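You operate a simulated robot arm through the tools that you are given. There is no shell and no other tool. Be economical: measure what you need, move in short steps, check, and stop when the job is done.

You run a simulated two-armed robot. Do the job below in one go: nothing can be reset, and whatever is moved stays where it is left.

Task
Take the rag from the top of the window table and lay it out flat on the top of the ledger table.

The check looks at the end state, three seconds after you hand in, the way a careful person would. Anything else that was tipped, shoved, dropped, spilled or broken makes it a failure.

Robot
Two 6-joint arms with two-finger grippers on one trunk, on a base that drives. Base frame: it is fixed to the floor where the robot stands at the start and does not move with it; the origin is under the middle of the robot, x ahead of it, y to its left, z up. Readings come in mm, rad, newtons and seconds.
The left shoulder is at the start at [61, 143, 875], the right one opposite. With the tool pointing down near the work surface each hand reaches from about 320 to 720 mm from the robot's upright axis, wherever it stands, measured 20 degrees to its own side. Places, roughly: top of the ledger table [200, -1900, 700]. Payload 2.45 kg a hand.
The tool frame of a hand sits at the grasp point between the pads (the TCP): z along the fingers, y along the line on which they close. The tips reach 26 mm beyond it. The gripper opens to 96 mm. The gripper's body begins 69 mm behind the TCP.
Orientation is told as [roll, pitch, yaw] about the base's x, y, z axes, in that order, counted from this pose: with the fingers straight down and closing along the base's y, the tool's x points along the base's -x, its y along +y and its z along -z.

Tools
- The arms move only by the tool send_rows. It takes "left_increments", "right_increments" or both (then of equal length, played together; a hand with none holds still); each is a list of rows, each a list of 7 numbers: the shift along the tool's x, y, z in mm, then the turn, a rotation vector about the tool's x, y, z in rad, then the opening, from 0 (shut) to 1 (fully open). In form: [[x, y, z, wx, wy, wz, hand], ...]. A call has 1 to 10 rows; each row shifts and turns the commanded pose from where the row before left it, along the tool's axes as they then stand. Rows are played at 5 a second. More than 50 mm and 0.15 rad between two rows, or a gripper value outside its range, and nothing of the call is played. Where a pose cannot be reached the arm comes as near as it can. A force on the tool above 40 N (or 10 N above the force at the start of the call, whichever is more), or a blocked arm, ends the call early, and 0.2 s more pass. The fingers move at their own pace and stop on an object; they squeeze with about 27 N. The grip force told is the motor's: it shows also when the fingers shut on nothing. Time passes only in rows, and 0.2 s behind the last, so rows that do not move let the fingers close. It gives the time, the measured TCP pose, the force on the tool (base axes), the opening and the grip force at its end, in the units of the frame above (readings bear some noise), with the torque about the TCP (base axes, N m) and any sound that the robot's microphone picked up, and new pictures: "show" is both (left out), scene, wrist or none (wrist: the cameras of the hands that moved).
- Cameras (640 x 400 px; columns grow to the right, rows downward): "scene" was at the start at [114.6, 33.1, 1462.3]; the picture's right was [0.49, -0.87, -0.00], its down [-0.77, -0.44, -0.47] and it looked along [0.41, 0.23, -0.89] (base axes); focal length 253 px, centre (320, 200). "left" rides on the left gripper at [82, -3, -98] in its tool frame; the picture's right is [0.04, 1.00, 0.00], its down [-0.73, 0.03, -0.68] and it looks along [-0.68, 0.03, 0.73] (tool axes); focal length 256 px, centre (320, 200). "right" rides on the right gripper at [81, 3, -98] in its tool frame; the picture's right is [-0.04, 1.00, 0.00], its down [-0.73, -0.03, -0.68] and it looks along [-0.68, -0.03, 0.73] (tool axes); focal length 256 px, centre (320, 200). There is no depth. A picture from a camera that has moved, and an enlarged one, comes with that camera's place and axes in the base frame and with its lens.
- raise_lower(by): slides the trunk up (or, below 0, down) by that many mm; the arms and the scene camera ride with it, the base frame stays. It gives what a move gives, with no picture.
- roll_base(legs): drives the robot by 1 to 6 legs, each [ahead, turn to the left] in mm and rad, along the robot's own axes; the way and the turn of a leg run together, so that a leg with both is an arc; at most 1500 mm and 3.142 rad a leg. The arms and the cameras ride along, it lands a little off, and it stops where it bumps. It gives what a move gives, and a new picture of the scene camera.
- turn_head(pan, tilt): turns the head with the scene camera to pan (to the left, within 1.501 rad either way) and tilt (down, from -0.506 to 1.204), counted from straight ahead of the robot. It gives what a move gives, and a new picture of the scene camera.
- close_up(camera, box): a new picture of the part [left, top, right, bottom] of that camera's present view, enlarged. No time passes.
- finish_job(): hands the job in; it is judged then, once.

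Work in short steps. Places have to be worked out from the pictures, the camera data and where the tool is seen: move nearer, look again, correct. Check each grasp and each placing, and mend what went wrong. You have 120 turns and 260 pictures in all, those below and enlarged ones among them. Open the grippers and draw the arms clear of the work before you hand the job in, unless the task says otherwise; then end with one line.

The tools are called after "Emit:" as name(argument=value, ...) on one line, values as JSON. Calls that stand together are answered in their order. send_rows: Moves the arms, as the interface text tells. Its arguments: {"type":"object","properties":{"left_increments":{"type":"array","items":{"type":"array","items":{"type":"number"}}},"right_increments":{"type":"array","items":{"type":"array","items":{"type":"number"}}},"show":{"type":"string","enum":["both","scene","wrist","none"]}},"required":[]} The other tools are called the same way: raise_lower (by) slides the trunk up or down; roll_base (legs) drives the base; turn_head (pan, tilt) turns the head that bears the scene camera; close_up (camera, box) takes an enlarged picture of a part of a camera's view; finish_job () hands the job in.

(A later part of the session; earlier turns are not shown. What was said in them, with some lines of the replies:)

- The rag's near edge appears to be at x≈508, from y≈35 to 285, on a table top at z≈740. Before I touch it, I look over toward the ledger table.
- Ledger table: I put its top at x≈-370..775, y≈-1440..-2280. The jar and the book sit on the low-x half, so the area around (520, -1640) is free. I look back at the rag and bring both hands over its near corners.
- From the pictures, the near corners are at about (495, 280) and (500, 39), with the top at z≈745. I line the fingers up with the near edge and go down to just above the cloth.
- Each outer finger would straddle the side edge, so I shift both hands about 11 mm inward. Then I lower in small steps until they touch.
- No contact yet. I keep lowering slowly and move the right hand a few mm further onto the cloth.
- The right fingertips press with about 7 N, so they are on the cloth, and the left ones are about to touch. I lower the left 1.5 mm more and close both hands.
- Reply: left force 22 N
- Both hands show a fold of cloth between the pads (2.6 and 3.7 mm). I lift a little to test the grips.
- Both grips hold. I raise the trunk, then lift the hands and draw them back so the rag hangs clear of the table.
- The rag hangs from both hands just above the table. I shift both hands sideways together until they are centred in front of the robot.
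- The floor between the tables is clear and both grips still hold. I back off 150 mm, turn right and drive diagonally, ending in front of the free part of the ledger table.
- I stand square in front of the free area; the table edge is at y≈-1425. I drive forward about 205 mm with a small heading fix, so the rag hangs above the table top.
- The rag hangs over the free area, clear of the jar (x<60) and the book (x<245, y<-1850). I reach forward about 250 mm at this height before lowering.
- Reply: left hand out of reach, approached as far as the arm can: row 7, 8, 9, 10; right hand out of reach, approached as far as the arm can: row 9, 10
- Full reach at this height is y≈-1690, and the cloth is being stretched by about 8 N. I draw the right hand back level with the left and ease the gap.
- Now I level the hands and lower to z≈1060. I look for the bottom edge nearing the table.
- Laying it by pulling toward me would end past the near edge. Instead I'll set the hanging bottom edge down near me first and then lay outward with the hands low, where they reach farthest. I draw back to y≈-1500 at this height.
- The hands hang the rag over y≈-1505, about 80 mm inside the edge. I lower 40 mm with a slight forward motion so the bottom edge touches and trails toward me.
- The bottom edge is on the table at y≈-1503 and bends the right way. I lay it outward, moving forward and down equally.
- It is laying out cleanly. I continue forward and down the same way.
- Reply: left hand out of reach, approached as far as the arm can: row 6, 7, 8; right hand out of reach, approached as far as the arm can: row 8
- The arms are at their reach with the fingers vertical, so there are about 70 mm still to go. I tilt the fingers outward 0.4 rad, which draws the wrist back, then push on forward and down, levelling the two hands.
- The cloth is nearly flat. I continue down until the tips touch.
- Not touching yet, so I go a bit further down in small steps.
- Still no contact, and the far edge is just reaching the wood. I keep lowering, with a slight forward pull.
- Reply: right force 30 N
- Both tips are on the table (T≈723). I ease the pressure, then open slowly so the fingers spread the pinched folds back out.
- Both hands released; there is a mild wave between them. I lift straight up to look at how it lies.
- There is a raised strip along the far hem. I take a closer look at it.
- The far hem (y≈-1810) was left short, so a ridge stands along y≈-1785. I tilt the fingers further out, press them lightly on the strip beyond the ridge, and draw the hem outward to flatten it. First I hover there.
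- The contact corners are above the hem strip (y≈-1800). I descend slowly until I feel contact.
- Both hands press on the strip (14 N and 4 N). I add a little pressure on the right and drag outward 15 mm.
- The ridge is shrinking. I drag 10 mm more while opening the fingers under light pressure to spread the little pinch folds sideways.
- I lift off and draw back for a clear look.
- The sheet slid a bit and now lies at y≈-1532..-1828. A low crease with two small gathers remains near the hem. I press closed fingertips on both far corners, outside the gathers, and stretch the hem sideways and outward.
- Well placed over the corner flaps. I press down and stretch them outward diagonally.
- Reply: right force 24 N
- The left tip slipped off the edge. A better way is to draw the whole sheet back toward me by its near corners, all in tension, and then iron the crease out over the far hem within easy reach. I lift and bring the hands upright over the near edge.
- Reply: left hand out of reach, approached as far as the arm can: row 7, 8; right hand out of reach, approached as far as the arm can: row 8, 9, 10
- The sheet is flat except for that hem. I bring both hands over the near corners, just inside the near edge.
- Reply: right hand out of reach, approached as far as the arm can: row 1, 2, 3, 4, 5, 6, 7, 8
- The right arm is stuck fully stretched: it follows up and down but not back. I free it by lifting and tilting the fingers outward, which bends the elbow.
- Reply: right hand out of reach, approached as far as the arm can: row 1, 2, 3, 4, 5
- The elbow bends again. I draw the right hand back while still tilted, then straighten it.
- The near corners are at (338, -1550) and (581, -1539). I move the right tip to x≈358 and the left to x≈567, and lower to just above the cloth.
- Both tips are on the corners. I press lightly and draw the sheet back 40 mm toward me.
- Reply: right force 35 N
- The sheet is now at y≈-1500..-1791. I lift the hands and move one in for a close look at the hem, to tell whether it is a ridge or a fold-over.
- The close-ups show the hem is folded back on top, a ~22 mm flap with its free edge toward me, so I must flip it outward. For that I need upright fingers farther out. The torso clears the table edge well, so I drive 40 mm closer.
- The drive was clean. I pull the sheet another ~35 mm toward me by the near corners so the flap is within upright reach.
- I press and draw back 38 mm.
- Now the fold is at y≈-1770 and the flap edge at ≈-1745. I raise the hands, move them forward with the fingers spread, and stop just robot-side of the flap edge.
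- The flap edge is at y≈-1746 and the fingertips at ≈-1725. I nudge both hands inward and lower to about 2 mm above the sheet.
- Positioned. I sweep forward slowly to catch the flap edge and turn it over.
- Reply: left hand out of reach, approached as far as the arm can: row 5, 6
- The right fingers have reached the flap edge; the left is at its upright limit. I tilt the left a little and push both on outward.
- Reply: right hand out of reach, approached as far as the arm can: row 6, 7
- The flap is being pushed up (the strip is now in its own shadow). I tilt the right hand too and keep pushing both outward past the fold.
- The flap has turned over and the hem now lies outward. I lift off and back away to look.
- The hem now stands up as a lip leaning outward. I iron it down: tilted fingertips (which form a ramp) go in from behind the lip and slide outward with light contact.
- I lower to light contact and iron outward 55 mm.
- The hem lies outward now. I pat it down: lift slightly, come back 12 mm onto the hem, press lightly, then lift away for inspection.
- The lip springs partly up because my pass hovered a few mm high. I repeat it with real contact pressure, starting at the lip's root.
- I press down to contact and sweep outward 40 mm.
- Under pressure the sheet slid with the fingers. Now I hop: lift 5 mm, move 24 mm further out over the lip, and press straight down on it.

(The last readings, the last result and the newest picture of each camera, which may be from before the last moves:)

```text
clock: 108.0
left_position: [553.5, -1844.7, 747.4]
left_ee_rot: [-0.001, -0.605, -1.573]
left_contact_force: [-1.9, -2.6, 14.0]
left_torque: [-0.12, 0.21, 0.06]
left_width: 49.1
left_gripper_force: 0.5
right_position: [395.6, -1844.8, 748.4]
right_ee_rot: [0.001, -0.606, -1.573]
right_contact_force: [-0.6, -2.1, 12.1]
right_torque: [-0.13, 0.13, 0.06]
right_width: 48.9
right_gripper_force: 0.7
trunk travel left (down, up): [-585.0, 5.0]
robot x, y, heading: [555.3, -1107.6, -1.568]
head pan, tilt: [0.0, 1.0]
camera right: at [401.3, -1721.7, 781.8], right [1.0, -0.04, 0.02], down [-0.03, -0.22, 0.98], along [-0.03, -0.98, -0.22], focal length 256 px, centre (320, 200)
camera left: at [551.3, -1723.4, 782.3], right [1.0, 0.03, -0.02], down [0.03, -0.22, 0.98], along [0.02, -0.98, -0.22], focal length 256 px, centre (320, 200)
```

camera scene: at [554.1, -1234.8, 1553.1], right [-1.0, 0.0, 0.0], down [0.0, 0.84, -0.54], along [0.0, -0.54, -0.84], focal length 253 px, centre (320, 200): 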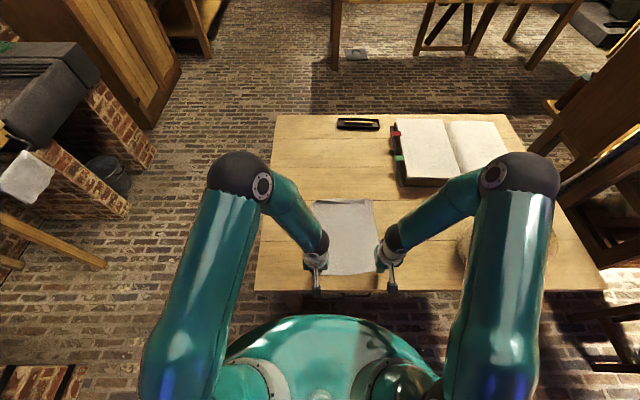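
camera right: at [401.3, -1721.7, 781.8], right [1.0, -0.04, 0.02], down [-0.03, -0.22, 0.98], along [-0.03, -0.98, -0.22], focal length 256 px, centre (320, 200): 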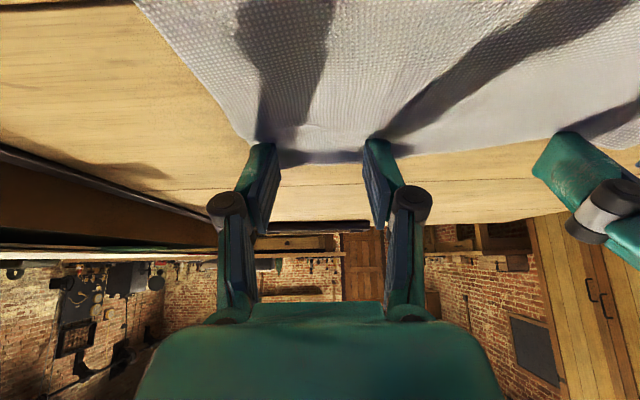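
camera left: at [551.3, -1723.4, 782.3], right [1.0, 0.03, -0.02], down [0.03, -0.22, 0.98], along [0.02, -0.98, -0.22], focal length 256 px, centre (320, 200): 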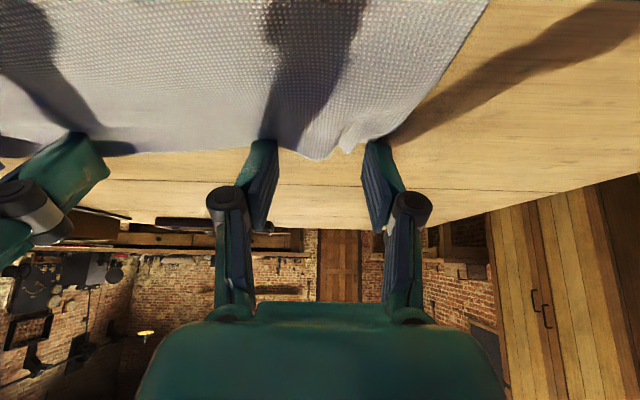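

The fingers are on the hem now with about 13 N. I drag 8 mm outward to stretch it, then lift straight off and back away to look.

Emit:
send_rows(left_increments=[[-3.3, 0, 2.3, 0, 0, 0, 0.5], [-3.3, 0, 2.3, 0, 0, 0, 0.5], [0, 0, 0, 0, 0, 0, 0.5], [-6, 0, -8, 0, 0, 0, 0.5], [-9, 0, -13, 0, 0, 0, 0.5], [0, 0, -30, 0, 0, 0, 0.5], [0, 0, -40, 0, 0, 0, 0.5], [10, 0, -40, 0, 0, 0, 0.5], [30, 0, -35, 0, 0, 0, 0.5], [30, 0, -35, 0, 0, 0, 0.5]], right_increments=[[-3.3, 0, 2.3, 0, 0, 0, 0.5], [-3.3, 0, 2.3, 0, 0, 0, 0.5], [0, 0, 0, 0, 0, 0, 0.5], [-6, 0, -8, 0, 0, 0, 0.5], [-9, 0, -13, 0, 0, 0, 0.5], [0, 0, -30, 0, 0, 0, 0.5], [0, 0, -40, 0, 0, 0, 0.5], [10, 0, -40, 0, 0, 0, 0.5], [30, 0, -35, 0, 0, 0, 0.5], [30, 0, -35, 0, 0, 0, 0.5]], show="wrist")

Emit:
close_up(camera="scene", box=[270, 160, 430, 290])

Emit:
close_up(camera="left", box=[80, 0, 400, 160])

```text
clock: 110.2
left_position: [553.9, -1691.1, 880.5]
left_ee_rot: [0.0, -0.599, -1.575]
left_contact_force: [-0.6, -0.8, 0.0]
left_torque: [-0.04, 0.02, -0.02]
left_width: 48.1
left_gripper_force: 0.1
right_position: [397.2, -1691.5, 881.4]
right_ee_rot: [0.0, -0.603, -1.575]
right_contact_force: [-0.2, 0.7, 0.1]
right_torque: [-0.02, -0.04, -0.03]
right_width: 47.9
right_gripper_force: 0.1
trunk travel left (down, up): [-585.0, 5.0]
robot x, y, heading: [556.6, -1105.2, -1.564]
head pan, tilt: [0.0, 1.0]
camera right: at [402.5, -1568.9, 915.0], right [1.0, -0.04, 0.02], down [-0.03, -0.22, 0.98], along [-0.03, -0.97, -0.22], focal length 256 px, centre (320, 200)
camera left: at [552.4, -1570.2, 916.0], right [1.0, 0.03, -0.02], down [0.03, -0.22, 0.97], along [0.02, -0.97, -0.22], focal length 256 px, centre (320, 200)
```

right: 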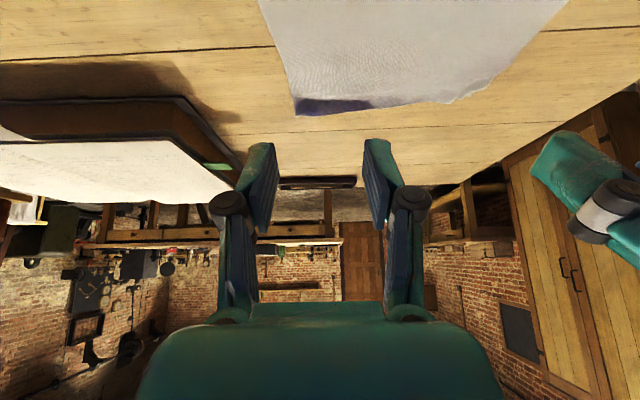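
left: 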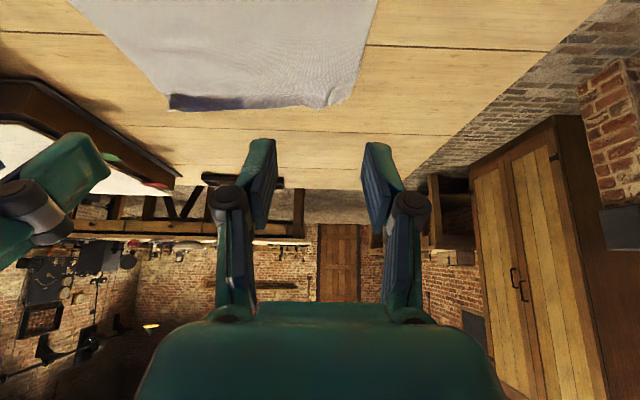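

```text
3.08 times, centred on (350, 225) of scene
camera zoom: at [553.7, -1233.3, 1553.3], right [-1.0, 0.0, 0.0], down [0.0, 0.84, -0.54], along [0.0, -0.54, -0.84], focal length 778 px, centre (228, 123)
```

zoom: 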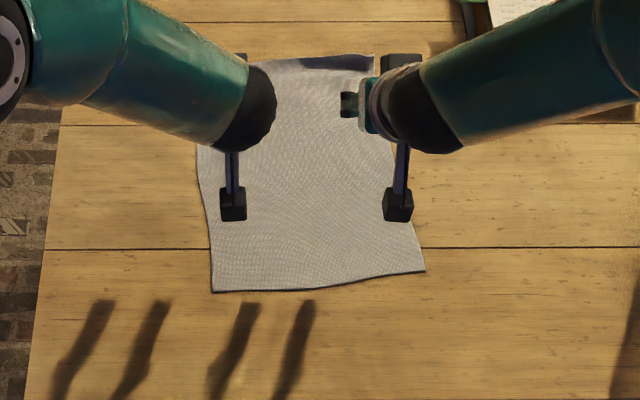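

```text
2.00 times, centred on (240, 80) of left
camera zoom: at [552.4, -1570.2, 916.0], right [1.0, 0.03, -0.02], down [0.03, -0.22, 0.97], along [0.02, -0.97, -0.22], focal length 512 px, centre (480, 440)
```

zoom: 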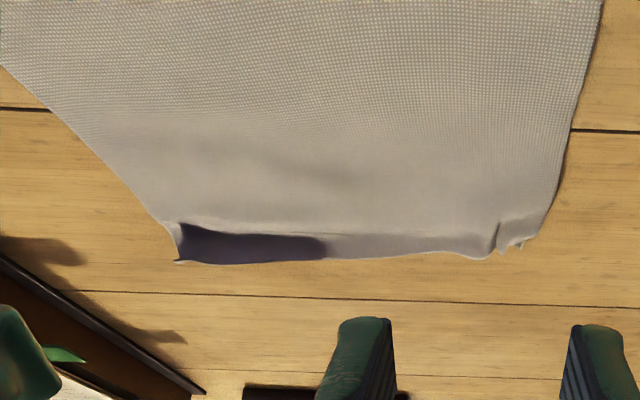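

The left two-thirds of the hem now lie down; the right third still stands. I repeat the hop-and-press with the right hand there, tilted a bit more for reach.

Emit:
send_rows(right_increments=[[0, 0, 0, 0, -0.075, 0, 0.5], [0, 0, 0, 0, -0.072, 0, 0.5], [-1.3, -2, 30.4, 0, 0, 0, 0.5], [-1.3, -2, 30.4, 0, 0, 0, 0.5], [-1.3, -2, 30.4, 0, 0, 0, 0.5], [-1.3, -2, 30.4, 0, 0, 0, 0.5], [-1.3, -1, 30.4, 0, 0, 0, 0.5], [-1.3, 0, 30.4, 0, 0, 0, 0.5], [0, 0, 0, 0, 0, 0, 0.5]], show="wrist")

```text
clock: 112.2
left_position: [554.9, -1692.0, 879.0]
left_ee_rot: [0.0, -0.599, -1.571]
left_contact_force: [0.5, 0.2, -0.2]
left_torque: [-0.01, -0.01, 0.01]
left_width: 48.1
left_gripper_force: 0.0
right_position: [387.3, -1819.9, 750.1]
right_ee_rot: [0.0, -0.745, -1.573]
right_contact_force: [-0.4, 0.3, -0.6]
right_torque: [-0.01, -0.01, 0.03]
right_width: 48.0
right_gripper_force: 0.1
trunk travel left (down, up): [-585.0, 5.0]
robot x, y, heading: [554.7, -1107.1, -1.57]
head pan, tilt: [0.0, 1.0]
camera right: at [392.2, -1694.1, 766.8], right [1.0, -0.03, 0.03], down [-0.03, -0.08, 1.0], along [-0.03, -1.0, -0.08], focal length 256 px, centre (320, 200)
```

right: 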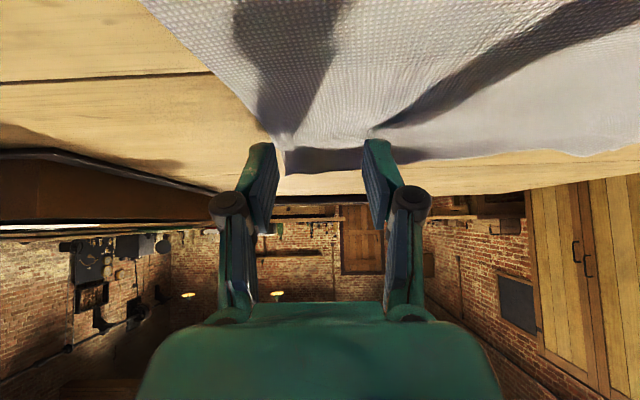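

The fingertips sit at the lip's root. I push over it 36 mm outward, just above the table, then press down.

Emit:
send_rows(right_increments=[[-1, 5, -1, 0, 0, 0, 0.5], [-4.4, 3, 4.1, 0, 0, 0, 0.5], [-4.4, 0, 4.1, 0, 0, 0, 0.5], [-4.4, 0, 4.1, 0, 0, 0, 0.5], [-4.4, 0, 4.1, 0, 0, 0, 0.5], [-4.4, 0, 4.1, 0, 0, 0, 0.5], [-4.4, 0, 4.1, 0, 0, 0, 0.5], [3, 0, 3.4, 0, 0, 0, 0.5], [1.5, 0, 1.7, 0, 0, 0, 0.5], [0, 0, 0, 0, 0, 0, 0.5]], show="wrist")

Emit:
close_up(camera="left", box=[80, 0, 400, 160])

```text
clock: 114.4
left_position: [555.1, -1691.8, 879.6]
left_ee_rot: [0.0, -0.597, -1.574]
left_contact_force: [-0.2, -0.1, -1.1]
left_torque: [-0.02, -0.01, 0.02]
left_width: 48.0
left_gripper_force: 0.0
right_position: [395.3, -1860.4, 747.4]
right_ee_rot: [0.001, -0.751, -1.574]
right_contact_force: [0.3, -0.7, 12.5]
right_torque: [-0.12, -0.21, -0.03]
right_width: 48.8
right_gripper_force: 1.1
trunk travel left (down, up): [-585.0, 5.0]
robot x, y, heading: [558.3, -1107.4, -1.571]
head pan, tilt: [0.0, 1.0]
camera right: at [400.8, -1733.9, 763.3], right [1.0, -0.03, 0.03], down [-0.03, -0.07, 1.0], along [-0.03, -1.0, -0.07], focal length 256 px, centre (320, 200)
```

right: 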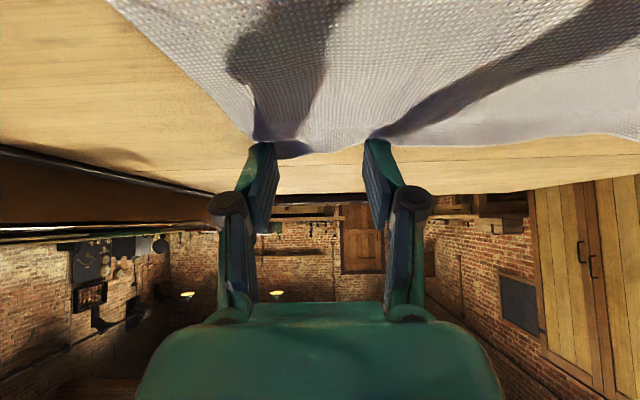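

```text
2.00 times, centred on (240, 80) of left
camera zoom: at [552.5, -1570.8, 915.3], right [1.0, 0.03, -0.02], down [0.03, -0.23, 0.97], along [0.02, -0.97, -0.23], focal length 512 px, centre (480, 440)
```

zoom: 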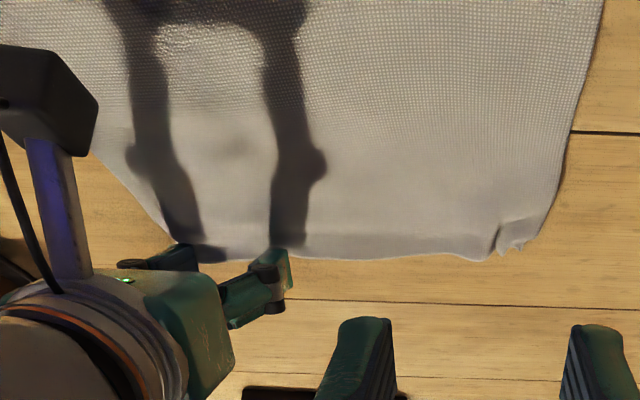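

Pressed down. I lift off straight up and back away to check.

Emit:
send_rows(right_increments=[[-3, 0, 2.6, 0, 0, 0, 0.5], [-7, 0, -7, 0, 0, 0, 0.5], [-12, 0, -13, 0, 0, 0, 0.5], [-5, 0, -25, 0, 0, 0, 0.5], [0, 0, -40, 0, 0, 0, 0.5], [0, 0, -40, 0, 0, 0, 0.5], [20, 0, -40, 0, 0, 0, 0.5], [25, 0, -35, 0, 0, 0, 0.5]], show="wrist")

Emit:
close_up(camera="scene", box=[270, 160, 430, 290])

Emit:
close_up(camera="left", box=[80, 0, 400, 160])

```text
clock: 116.2
left_position: [555.3, -1693.1, 878.4]
left_ee_rot: [0.0, -0.597, -1.573]
left_contact_force: [0.3, -0.2, -1.0]
left_torque: [0.02, -0.01, 0.01]
left_width: 47.9
left_gripper_force: 0.0
right_position: [396.4, -1711.4, 878.0]
right_ee_rot: [0.001, -0.751, -1.574]
right_contact_force: [0.3, 0.5, -0.1]
right_torque: [0.01, -0.01, 0.0]
right_width: 48.1
right_gripper_force: 0.0
trunk travel left (down, up): [-585.0, 5.0]
robot x, y, heading: [556.6, -1106.0, -1.567]
head pan, tilt: [0.0, 1.0]
camera right: at [400.8, -1585.8, 893.9], right [1.0, -0.03, 0.03], down [-0.03, -0.08, 1.0], along [-0.03, -1.0, -0.08], focal length 256 px, centre (320, 200)
```

right: 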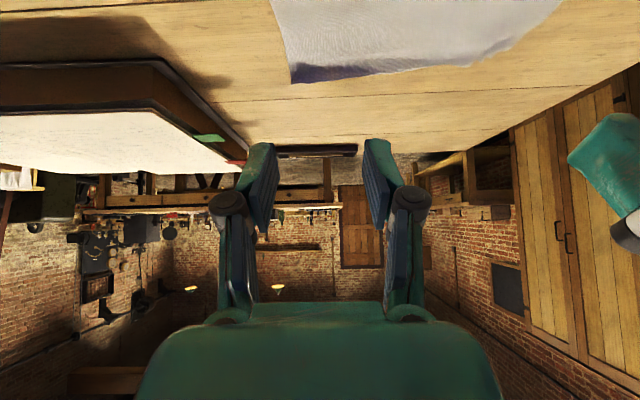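

```text
3.08 times, centred on (350, 225) of scene
camera zoom: at [553.9, -1235.0, 1553.2], right [-1.0, 0.0, 0.0], down [0.0, 0.84, -0.54], along [0.0, -0.54, -0.84], focal length 778 px, centre (228, 123)
```

zoom: 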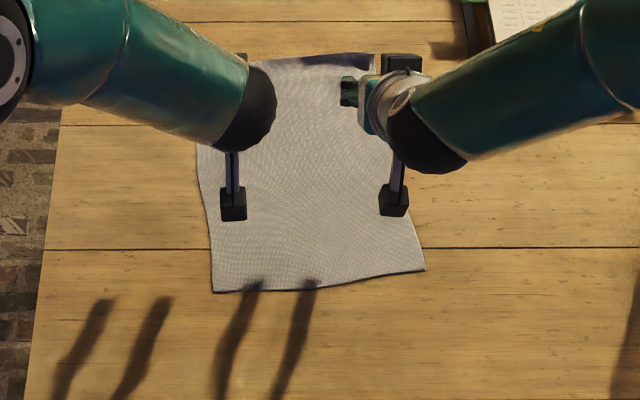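

```text
2.00 times, centred on (240, 80) of left
camera zoom: at [552.4, -1571.2, 914.9], right [1.0, 0.03, -0.02], down [0.03, -0.23, 0.97], along [0.02, -0.97, -0.23], focal length 512 px, centre (480, 440)
```

zoom: 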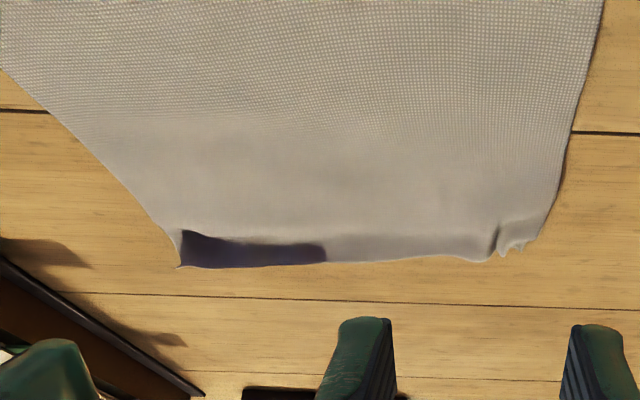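

I take a closer look at the dark patch to judge how high it really stands.

Emit:
close_up(camera="scene", box=[325, 170, 375, 200])

Emit:
close_up(camera="right", box=[260, 40, 500, 120])

```text
12.80 times, centred on (350, 185) of scene
camera zoom: at [553.9, -1235.0, 1553.2], right [-1.0, 0.0, 0.0], down [0.0, 0.84, -0.54], along [0.0, -0.54, -0.84], focal length 3235 px, centre (-64, 392)
```

zoom: 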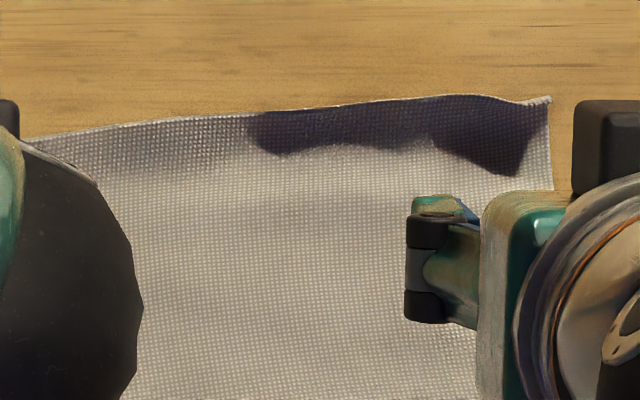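

```text
2.67 times, centred on (380, 80) of right
camera zoom: at [400.8, -1585.8, 893.9], right [1.0, -0.03, 0.03], down [-0.03, -0.08, 1.0], along [-0.03, -1.0, -0.08], focal length 683 px, centre (160, 520)
```

zoom: 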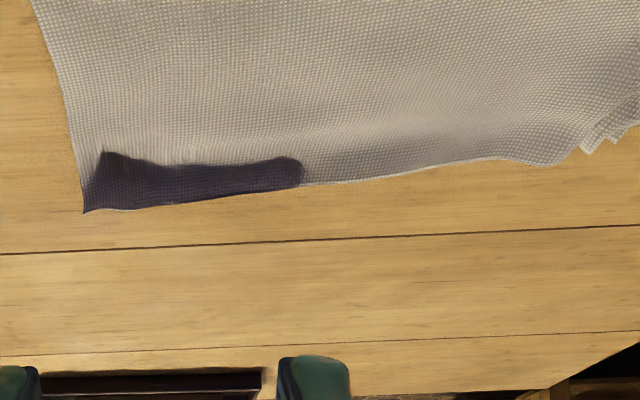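

By stereo, the right corner lip rises about 13 mm over 20 mm, while the sheet itself is flat at z≈723. I repeat the press there nearer the lip's root, with a short outward drag, as worked on the left part.

Emit:
send_rows(right_increments=[[0.3, -1.5, 28.4, 0, 0, 0, 0.36], [0.3, -1.5, 28.4, 0, 0, 0, 0.36], [0.3, -1.5, 28.4, 0, 0, 0, 0.36], [0.3, -1.5, 28.4, 0, 0, 0, 0.36], [0.3, -1, 28.4, 0, 0, 0, 0.36], [0, -1, 28, 0, 0, 0, 0.36], [0, 0, 0, 0, 0, 0, 0.36]], show="none")

Emit:
send_rows(right_increments=[[-4.4, 0, 4.1, 0, 0, 0, 0.36], [-4.4, 0, 4.1, 0, 0, 0, 0.36], [-4.4, 0, 4.1, 0, 0, 0, 0.36], [3, 0, 3.3, 0, 0, 0, 0.36], [2, 0, 2.2, 0, 0, 0, 0.36], [-3, 0, 2.7, 0, 0, 0, 0.36], [-3, 0, 2.7, 0, 0, 0, 0.36], [-3, 0, 2.7, 0, 0, 0, 0.36], [0, 0, 0, 0, 0, 0, 0.36]], show="wrist")

Emit:
close_up(camera="left", box=[80, 0, 400, 160])

```text
clock: 117.8
left_position: [555.0, -1694.0, 877.7]
left_ee_rot: [0.001, -0.597, -1.573]
left_contact_force: [0.2, 0.3, 0.5]
left_torque: [-0.02, 0.02, 0.02]
left_width: 47.8
left_gripper_force: 0.1
right_position: [386.8, -1827.4, 750.5]
right_ee_rot: [0.002, -0.748, -1.575]
right_contact_force: [-0.4, -0.3, -0.4]
right_torque: [-0.04, 0.02, 0.01]
right_width: 34.6
right_gripper_force: 0.1
trunk travel left (down, up): [-585.0, 5.0]
robot x, y, heading: [557.4, -1105.6, -1.574]
head pan, tilt: [0.0, 1.0]
```

```text
clock: 119.8
left_position: [555.3, -1691.4, 879.9]
left_ee_rot: [0.0, -0.598, -1.571]
left_contact_force: [0.5, 0.1, -0.1]
left_torque: [0.0, -0.02, -0.02]
left_width: 48.1
left_gripper_force: 0.1
right_position: [388.2, -1855.5, 746.2]
right_ee_rot: [-0.003, -0.752, -1.572]
right_contact_force: [-0.6, -3.2, 15.7]
right_torque: [-0.21, 0.13, 0.04]
right_width: 37.4
right_gripper_force: 0.1
trunk travel left (down, up): [-585.0, 5.0]
robot x, y, heading: [555.8, -1103.7, -1.57]
head pan, tilt: [0.0, 1.0]
camera right: at [393.2, -1729.6, 762.4], right [1.0, -0.03, 0.03], down [-0.03, -0.07, 1.0], along [-0.03, -1.0, -0.07], focal length 256 px, centre (320, 200)
```

right: 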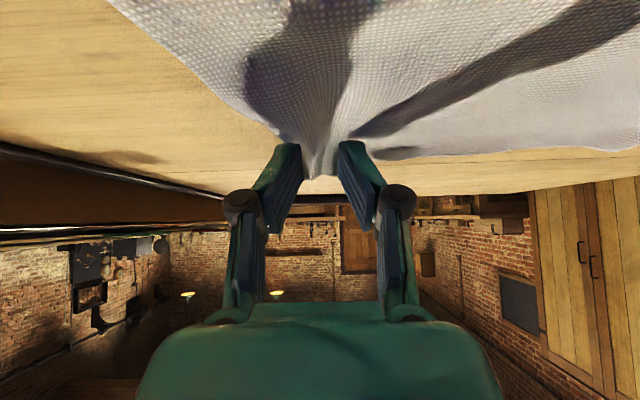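

```text
2.00 times, centred on (240, 80) of left
camera zoom: at [552.6, -1570.2, 915.5], right [1.0, 0.03, -0.02], down [0.03, -0.22, 0.97], along [0.02, -0.97, -0.23], focal length 512 px, centre (480, 440)
```

zoom: 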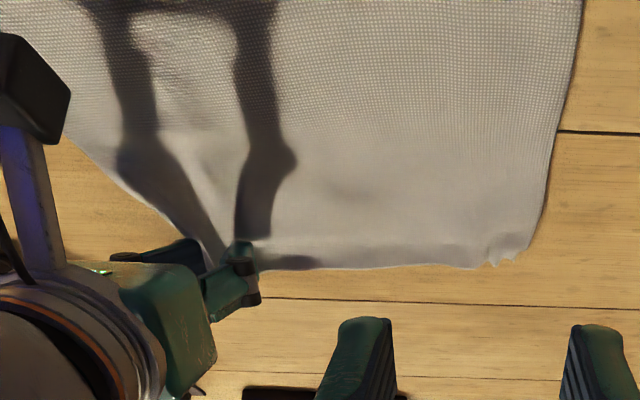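

The corner stretched forward with a small pleat between the fingers. I spread the fingers under contact to open it out, then lift away.

Emit:
send_rows(right_increments=[[0, 0, 0, 0, 0, 0, 0.42], [0, 0, 0, 0, 0, 0, 0.48], [0, 0, 0, 0, 0, 0, 0.55], [0, 0, 0, 0, 0, 0, 0.55], [-8, 0, -8, 0, 0, 0, 0.55], [-12, 0, -13, 0, 0, 0, 0.55], [-3, 0, -30, 0, 0, 0, 0.55], [0, 0, -40, 0, 0, 0, 0.55], [10, 0, -40, 0, 0, 0, 0.55], [20, 0, -40, 0, 0, 0, 0.55]], show="wrist")

Emit:
close_up(camera="left", box=[80, 0, 400, 160])

Emit:
close_up(camera="scene", box=[270, 160, 430, 290])

```text
clock: 122.0
left_position: [554.6, -1692.8, 879.6]
left_ee_rot: [0.001, -0.597, -1.573]
left_contact_force: [-0.5, -1.2, 0.0]
left_torque: [-0.03, 0.0, -0.01]
left_width: 47.8
left_gripper_force: 0.0
right_position: [389.4, -1733.5, 864.4]
right_ee_rot: [0.002, -0.749, -1.574]
right_contact_force: [-0.1, 1.0, -0.2]
right_torque: [-0.01, 0.02, 0.0]
right_width: 53.0
right_gripper_force: 0.0
trunk travel left (down, up): [-585.0, 5.0]
robot x, y, heading: [557.1, -1102.7, -1.564]
head pan, tilt: [0.0, 1.0]
camera right: at [395.3, -1607.1, 881.6], right [1.0, -0.03, 0.03], down [-0.03, -0.07, 1.0], along [-0.03, -1.0, -0.08], focal length 256 px, centre (320, 200)
```

right: 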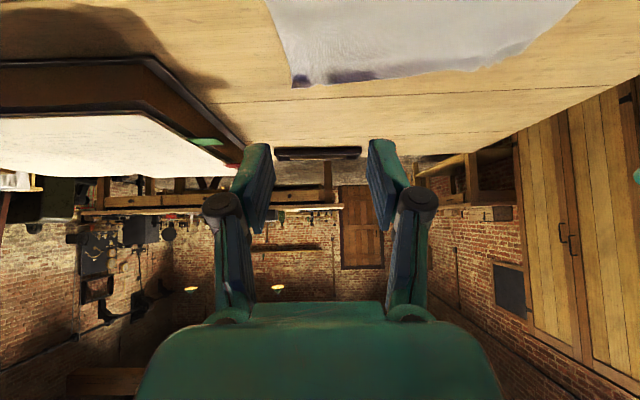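

```text
2.00 times, centred on (240, 80) of left
camera zoom: at [552.4, -1571.0, 915.0], right [1.0, 0.03, -0.02], down [0.03, -0.23, 0.97], along [0.02, -0.97, -0.23], focal length 512 px, centre (480, 440)
```

zoom: 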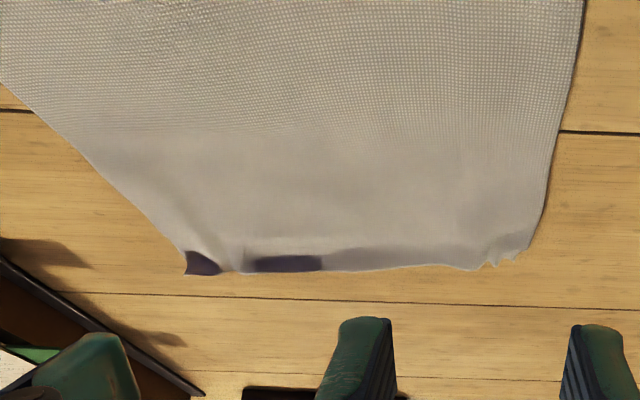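

```text
3.08 times, centred on (350, 225) of scene
camera zoom: at [553.9, -1234.6, 1553.2], right [-1.0, 0.0, 0.0], down [0.0, 0.84, -0.54], along [0.0, -0.54, -0.84], focal length 778 px, centre (228, 123)
```

zoom: 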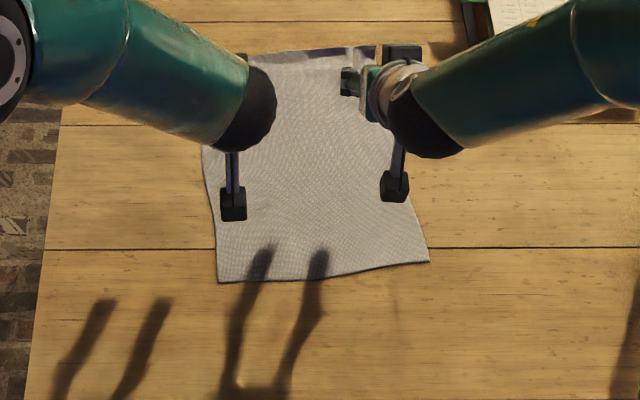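

Much better; a narrow curl of about 10 mm remains along the right part of the edge. One more wipe: I press right on the curl and slide outward off the edge.

Emit:
send_rows(right_increments=[[0, 0, 0, 0, -0.1, 0, 0.45], [-0.3, 0.8, 27.4, 0, 0, 0, 0.45], [-0.3, 0.8, 27.4, 0, 0, 0, 0.45], [-0.3, 0.8, 27.4, 0, 0, 0, 0.45], [-0.3, 0.8, 27.4, 0, 0, 0, 0.45], [-0.3, 0.8, 27.4, 0, 0, 0, 0.45], [-0.3, 0.5, 27, 0, 0, 0, 0.45], [0, 0, 0, 0, 0, 0, 0.45]], show="wrist")

Emit:
close_up(camera="left", box=[80, 0, 400, 160])

```text
clock: 123.8
left_position: [554.1, -1692.9, 878.8]
left_ee_rot: [0.0, -0.597, -1.572]
left_contact_force: [0.2, 0.3, 0.4]
left_torque: [-0.01, 0.01, 0.01]
left_width: 48.2
left_gripper_force: 0.2
right_position: [394.4, -1859.5, 756.0]
right_ee_rot: [0.002, -0.847, -1.573]
right_contact_force: [0.3, -0.4, 0.1]
right_torque: [0.02, -0.02, -0.01]
right_width: 43.2
right_gripper_force: 0.1
trunk travel left (down, up): [-585.0, 5.0]
robot x, y, heading: [553.9, -1110.1, -1.569]
head pan, tilt: [0.0, 1.0]
camera right: at [398.2, -1732.2, 759.6], right [1.0, -0.03, 0.03], down [-0.03, 0.02, 1.0], along [-0.03, -1.0, 0.02], focal length 256 px, centre (320, 200)
```

right: 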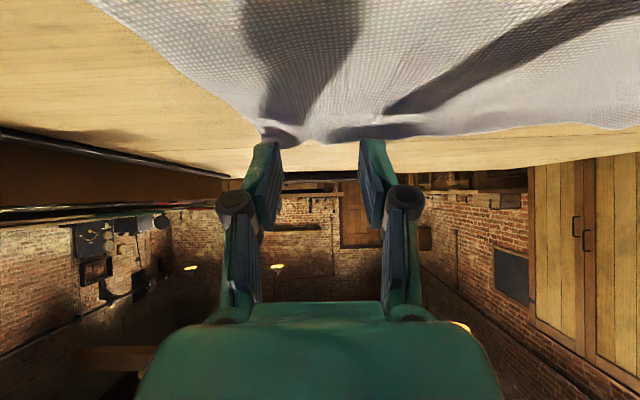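

```text
2.00 times, centred on (240, 80) of left
camera zoom: at [552.3, -1571.5, 914.7], right [1.0, 0.03, -0.02], down [0.03, -0.23, 0.97], along [0.02, -0.97, -0.23], focal length 512 px, centre (480, 440)
```

zoom: 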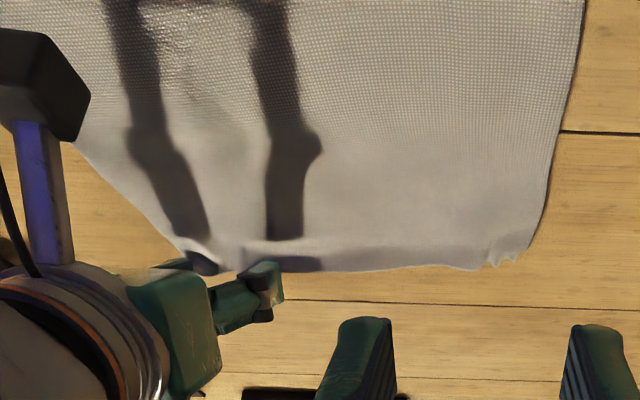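

I press down and wipe 18 mm off the edge, then lift.

Emit:
send_rows(right_increments=[[3.4, 0, 3, 0, 0, 0, 0.45], [3.6, 0, 3.1, 0, 0, 0, 0.45], [-3, 0, 3.4, 0, 0, 0, 0.45], [-3, 0, 3.4, 0, 0, 0, 0.45], [-3, 0, 3.4, 0, 0, 0, 0.45], [-3, 0, 3.4, 0, 0, 0, 0.45], [-9, 0, -8, 0, 0, 0, 0.45], [-14, 0, -13, 0, 0, 0, 0.45], [-8, 0, -30, 0, 0, 0, 0.45], [0, 0, -40, 0, 0.1, 0, 0.45]], show="none")

Emit:
send_rows(right_increments=[[10, 0, -40, 0, 0.1, 0, 0.45], [20, 0, -40, 0, 0.1, 0, 0.45], [20, 0, -30, 0, 0.1, 0, 0.45]], show="wrist")

Emit:
close_up(camera="left", box=[80, 0, 400, 160])

Emit:
close_up(camera="scene", box=[270, 160, 430, 290])

```text
clock: 126.0
left_position: [556.7, -1692.2, 877.6]
left_ee_rot: [0.0, -0.596, -1.572]
left_contact_force: [0.3, -1.0, -0.5]
left_torque: [0.01, 0.0, -0.02]
left_width: 47.9
left_gripper_force: 0.1
right_position: [394.0, -1829.6, 832.3]
right_ee_rot: [0.0, -0.747, -1.573]
right_contact_force: [0.2, 0.1, -0.6]
right_torque: [0.02, 0.0, -0.02]
right_width: 43.0
right_gripper_force: 0.0
trunk travel left (down, up): [-585.0, 5.0]
robot x, y, heading: [557.3, -1106.1, -1.566]
head pan, tilt: [0.0, 1.0]
```

```text
clock: 126.8
left_position: [554.9, -1692.0, 879.2]
left_ee_rot: [0.0, -0.598, -1.572]
left_contact_force: [0.3, -0.5, -1.4]
left_torque: [0.0, -0.05, 0.02]
left_width: 47.8
left_gripper_force: 0.1
right_position: [391.2, -1722.0, 887.9]
right_ee_rot: [0.001, -0.448, -1.572]
right_contact_force: [-0.2, 1.1, 0.7]
right_torque: [0.02, -0.02, 0.02]
right_width: 43.0
right_gripper_force: 0.0
trunk travel left (down, up): [-585.0, 5.0]
robot x, y, heading: [554.6, -1106.6, -1.57]
head pan, tilt: [0.0, 1.0]
camera right: at [397.1, -1605.7, 941.9], right [1.0, -0.04, 0.02], down [-0.03, -0.37, 0.93], along [-0.03, -0.93, -0.37], focal length 256 px, centre (320, 200)
```

right: 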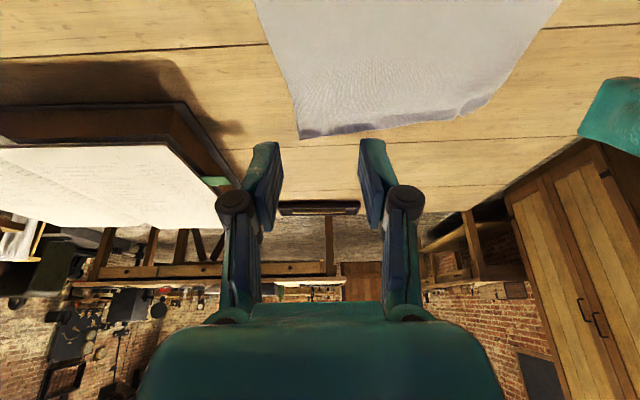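

```text
2.00 times, centred on (240, 80) of left
camera zoom: at [552.4, -1571.0, 915.0], right [1.0, 0.03, -0.02], down [0.03, -0.23, 0.97], along [0.02, -0.97, -0.23], focal length 512 px, centre (480, 440)
```

zoom: 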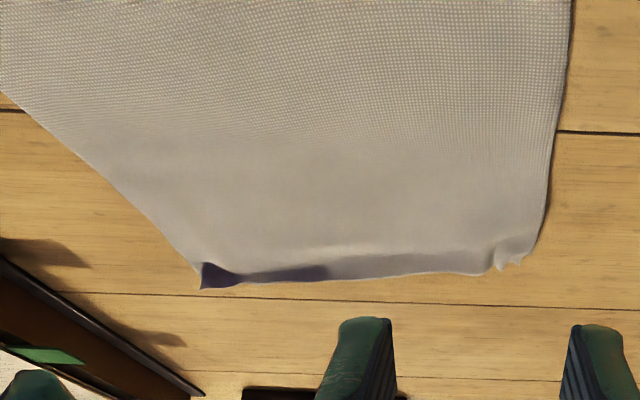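

```text
3.08 times, centred on (350, 225) of scene
camera zoom: at [554.0, -1234.6, 1553.2], right [-1.0, 0.0, 0.0], down [0.0, 0.84, -0.54], along [0.0, -0.54, -0.84], focal length 778 px, centre (228, 123)
```

zoom: 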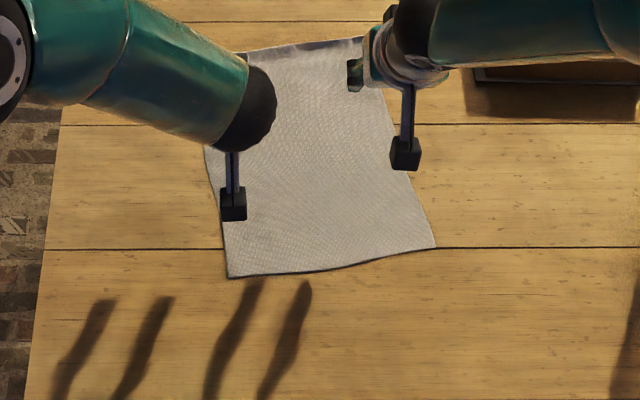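

The rag now lies spread out, with only a slight curl under 1 cm at one hem corner, and nothing else was touched. I draw both arms up and back, clear of the table.

Emit:
send_rows(left_increments=[[0, 0, -40, 0, 0, 0, 0.6], [0, 0, -40, 0, 0, 0, 0.6], [0, 0, -40, 0, 0, 0, 0.6], [0, 0, -40, 0, 0.1, 0, 0.6], [0, 0, -40, 0, 0.1, 0, 0.8], [20, 0, -20, 0, 0.1, 0, 1], [30, 0, 0, 0, 0.1, 0, 1], [30, 0, 0, 0, 0.1, 0, 1]], right_increments=[[0, 0, -40, 0, 0, 0, 0.6], [10, 0, -40, 0, 0, 0, 0.6], [20, 0, -40, 0, 0, 0, 0.6], [20, 0, -40, 0, 0.1, 0, 0.6], [20, 0, -40, 0, 0.1, 0, 0.8], [30, 0, -20, 0, 0.1, 0, 1], [30, 0, 0, 0, 0.1, 0, 1], [30, 0, 0, 0, 0, 0, 1]], show="none")

Emit:
roll_base(legs=[[-300, 0]])

Emit:
turn_head(pan=0.0, tilt=0.75)

Emit:
close_up(camera="scene", box=[240, 120, 460, 260])

```text
clock: 128.6
left_position: [555.9, -1497.8, 1041.7]
left_ee_rot: [0.0, -0.095, -1.573]
left_contact_force: [0.3, 0.9, 0.2]
left_torque: [-0.05, 0.0, -0.01]
left_width: 95.7
left_gripper_force: 0.0
right_position: [392.5, -1480.7, 1050.3]
right_ee_rot: [0.002, -0.05, -1.576]
right_contact_force: [0.1, 0.3, 0.0]
right_torque: [-0.04, -0.02, -0.02]
right_width: 95.9
right_gripper_force: 0.1
trunk travel left (down, up): [-585.0, 5.0]
robot x, y, heading: [554.8, -1108.9, -1.568]
head pan, tilt: [0.0, 1.0]
```

```text
clock: 130.7
left_position: [553.4, -1198.6, 1041.3]
left_ee_rot: [0.0, -0.096, -1.576]
left_contact_force: [0.3, 0.8, 0.1]
left_torque: [-0.02, 0.02, 0.0]
left_width: 96.1
left_gripper_force: 0.0
right_position: [391.6, -1179.6, 1049.3]
right_ee_rot: [0.0, -0.047, -1.578]
right_contact_force: [0.4, 0.3, 1.1]
right_torque: [0.0, 0.0, 0.03]
right_width: 95.7
right_gripper_force: 0.0
trunk travel left (down, up): [-585.0, 5.0]
robot x, y, heading: [555.5, -805.9, -1.575]
head pan, tilt: [0.0, 1.0]
camera scene: at [552.8, -932.6, 1553.2], right [-1.0, 0.0, 0.0], down [0.0, 0.84, -0.54], along [0.0, -0.54, -0.84], focal length 253 px, centre (320, 200)
```

scene: 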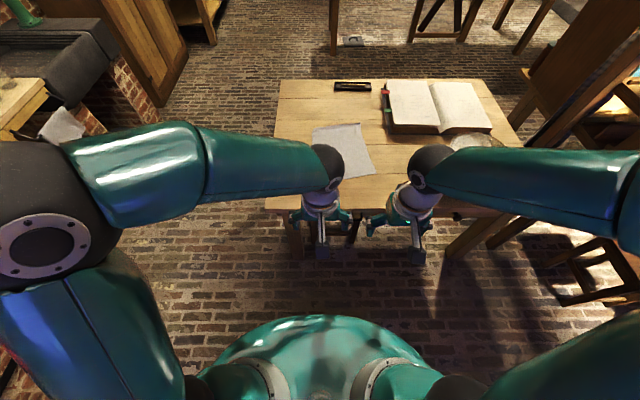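

```text
clock: 131.5
left_position: [554.1, -1200.0, 1041.1]
left_ee_rot: [0.0, -0.096, -1.576]
left_contact_force: [0.5, 0.0, -0.5]
left_torque: [0.02, -0.03, 0.01]
left_width: 95.9
left_gripper_force: 0.0
right_position: [391.0, -1180.6, 1049.8]
right_ee_rot: [0.0, -0.047, -1.576]
right_contact_force: [0.1, -1.2, -0.1]
right_torque: [0.02, 0.02, -0.04]
right_width: 96.1
right_gripper_force: 0.0
trunk travel left (down, up): [-585.0, 5.0]
robot x, y, heading: [554.8, -807.4, -1.574]
head pan, tilt: [0.0, 0.75]
camera scene: at [552.8, -947.6, 1572.1], right [-1.0, 0.0, 0.0], down [0.0, 0.68, -0.73], along [0.0, -0.73, -0.68], focal length 253 px, centre (320, 200)
```

scene: 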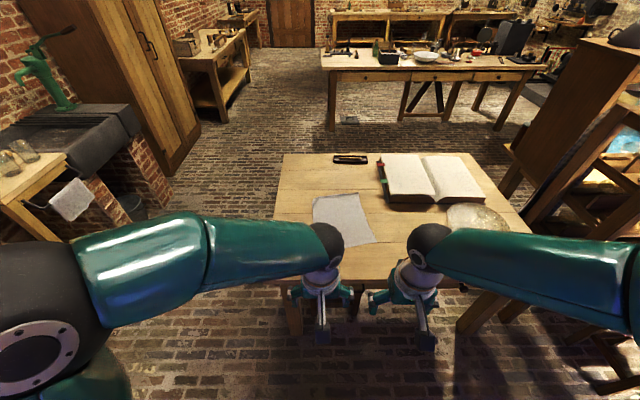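

```text
2.86 times, centred on (350, 190) of scene
camera zoom: at [552.8, -947.6, 1572.1], right [-1.0, 0.0, 0.0], down [0.0, 0.68, -0.73], along [0.0, -0.73, -0.68], focal length 722 px, centre (234, 229)
```

zoom: 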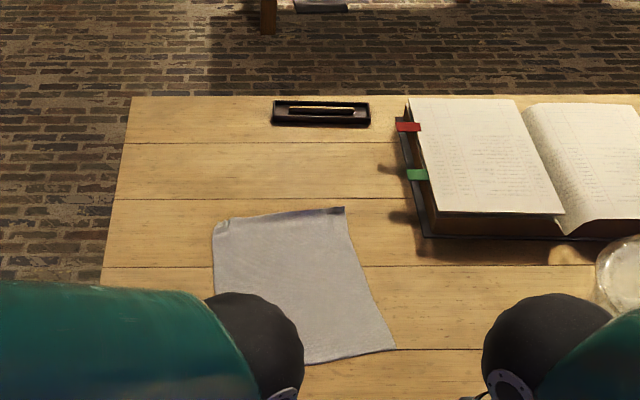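

The rag lies spread on the ledger table, and the jar, book and pen tray look as they did at the start. The grippers are open and the arms are clear, so I hand in.

Emit:
finish_job()

```text
The job is handed in.
```

The rag is laid out on the top of the ledger table, flat apart from a slight curl (about 1 cm high) along part of the far edge, and nothing else was disturbed.
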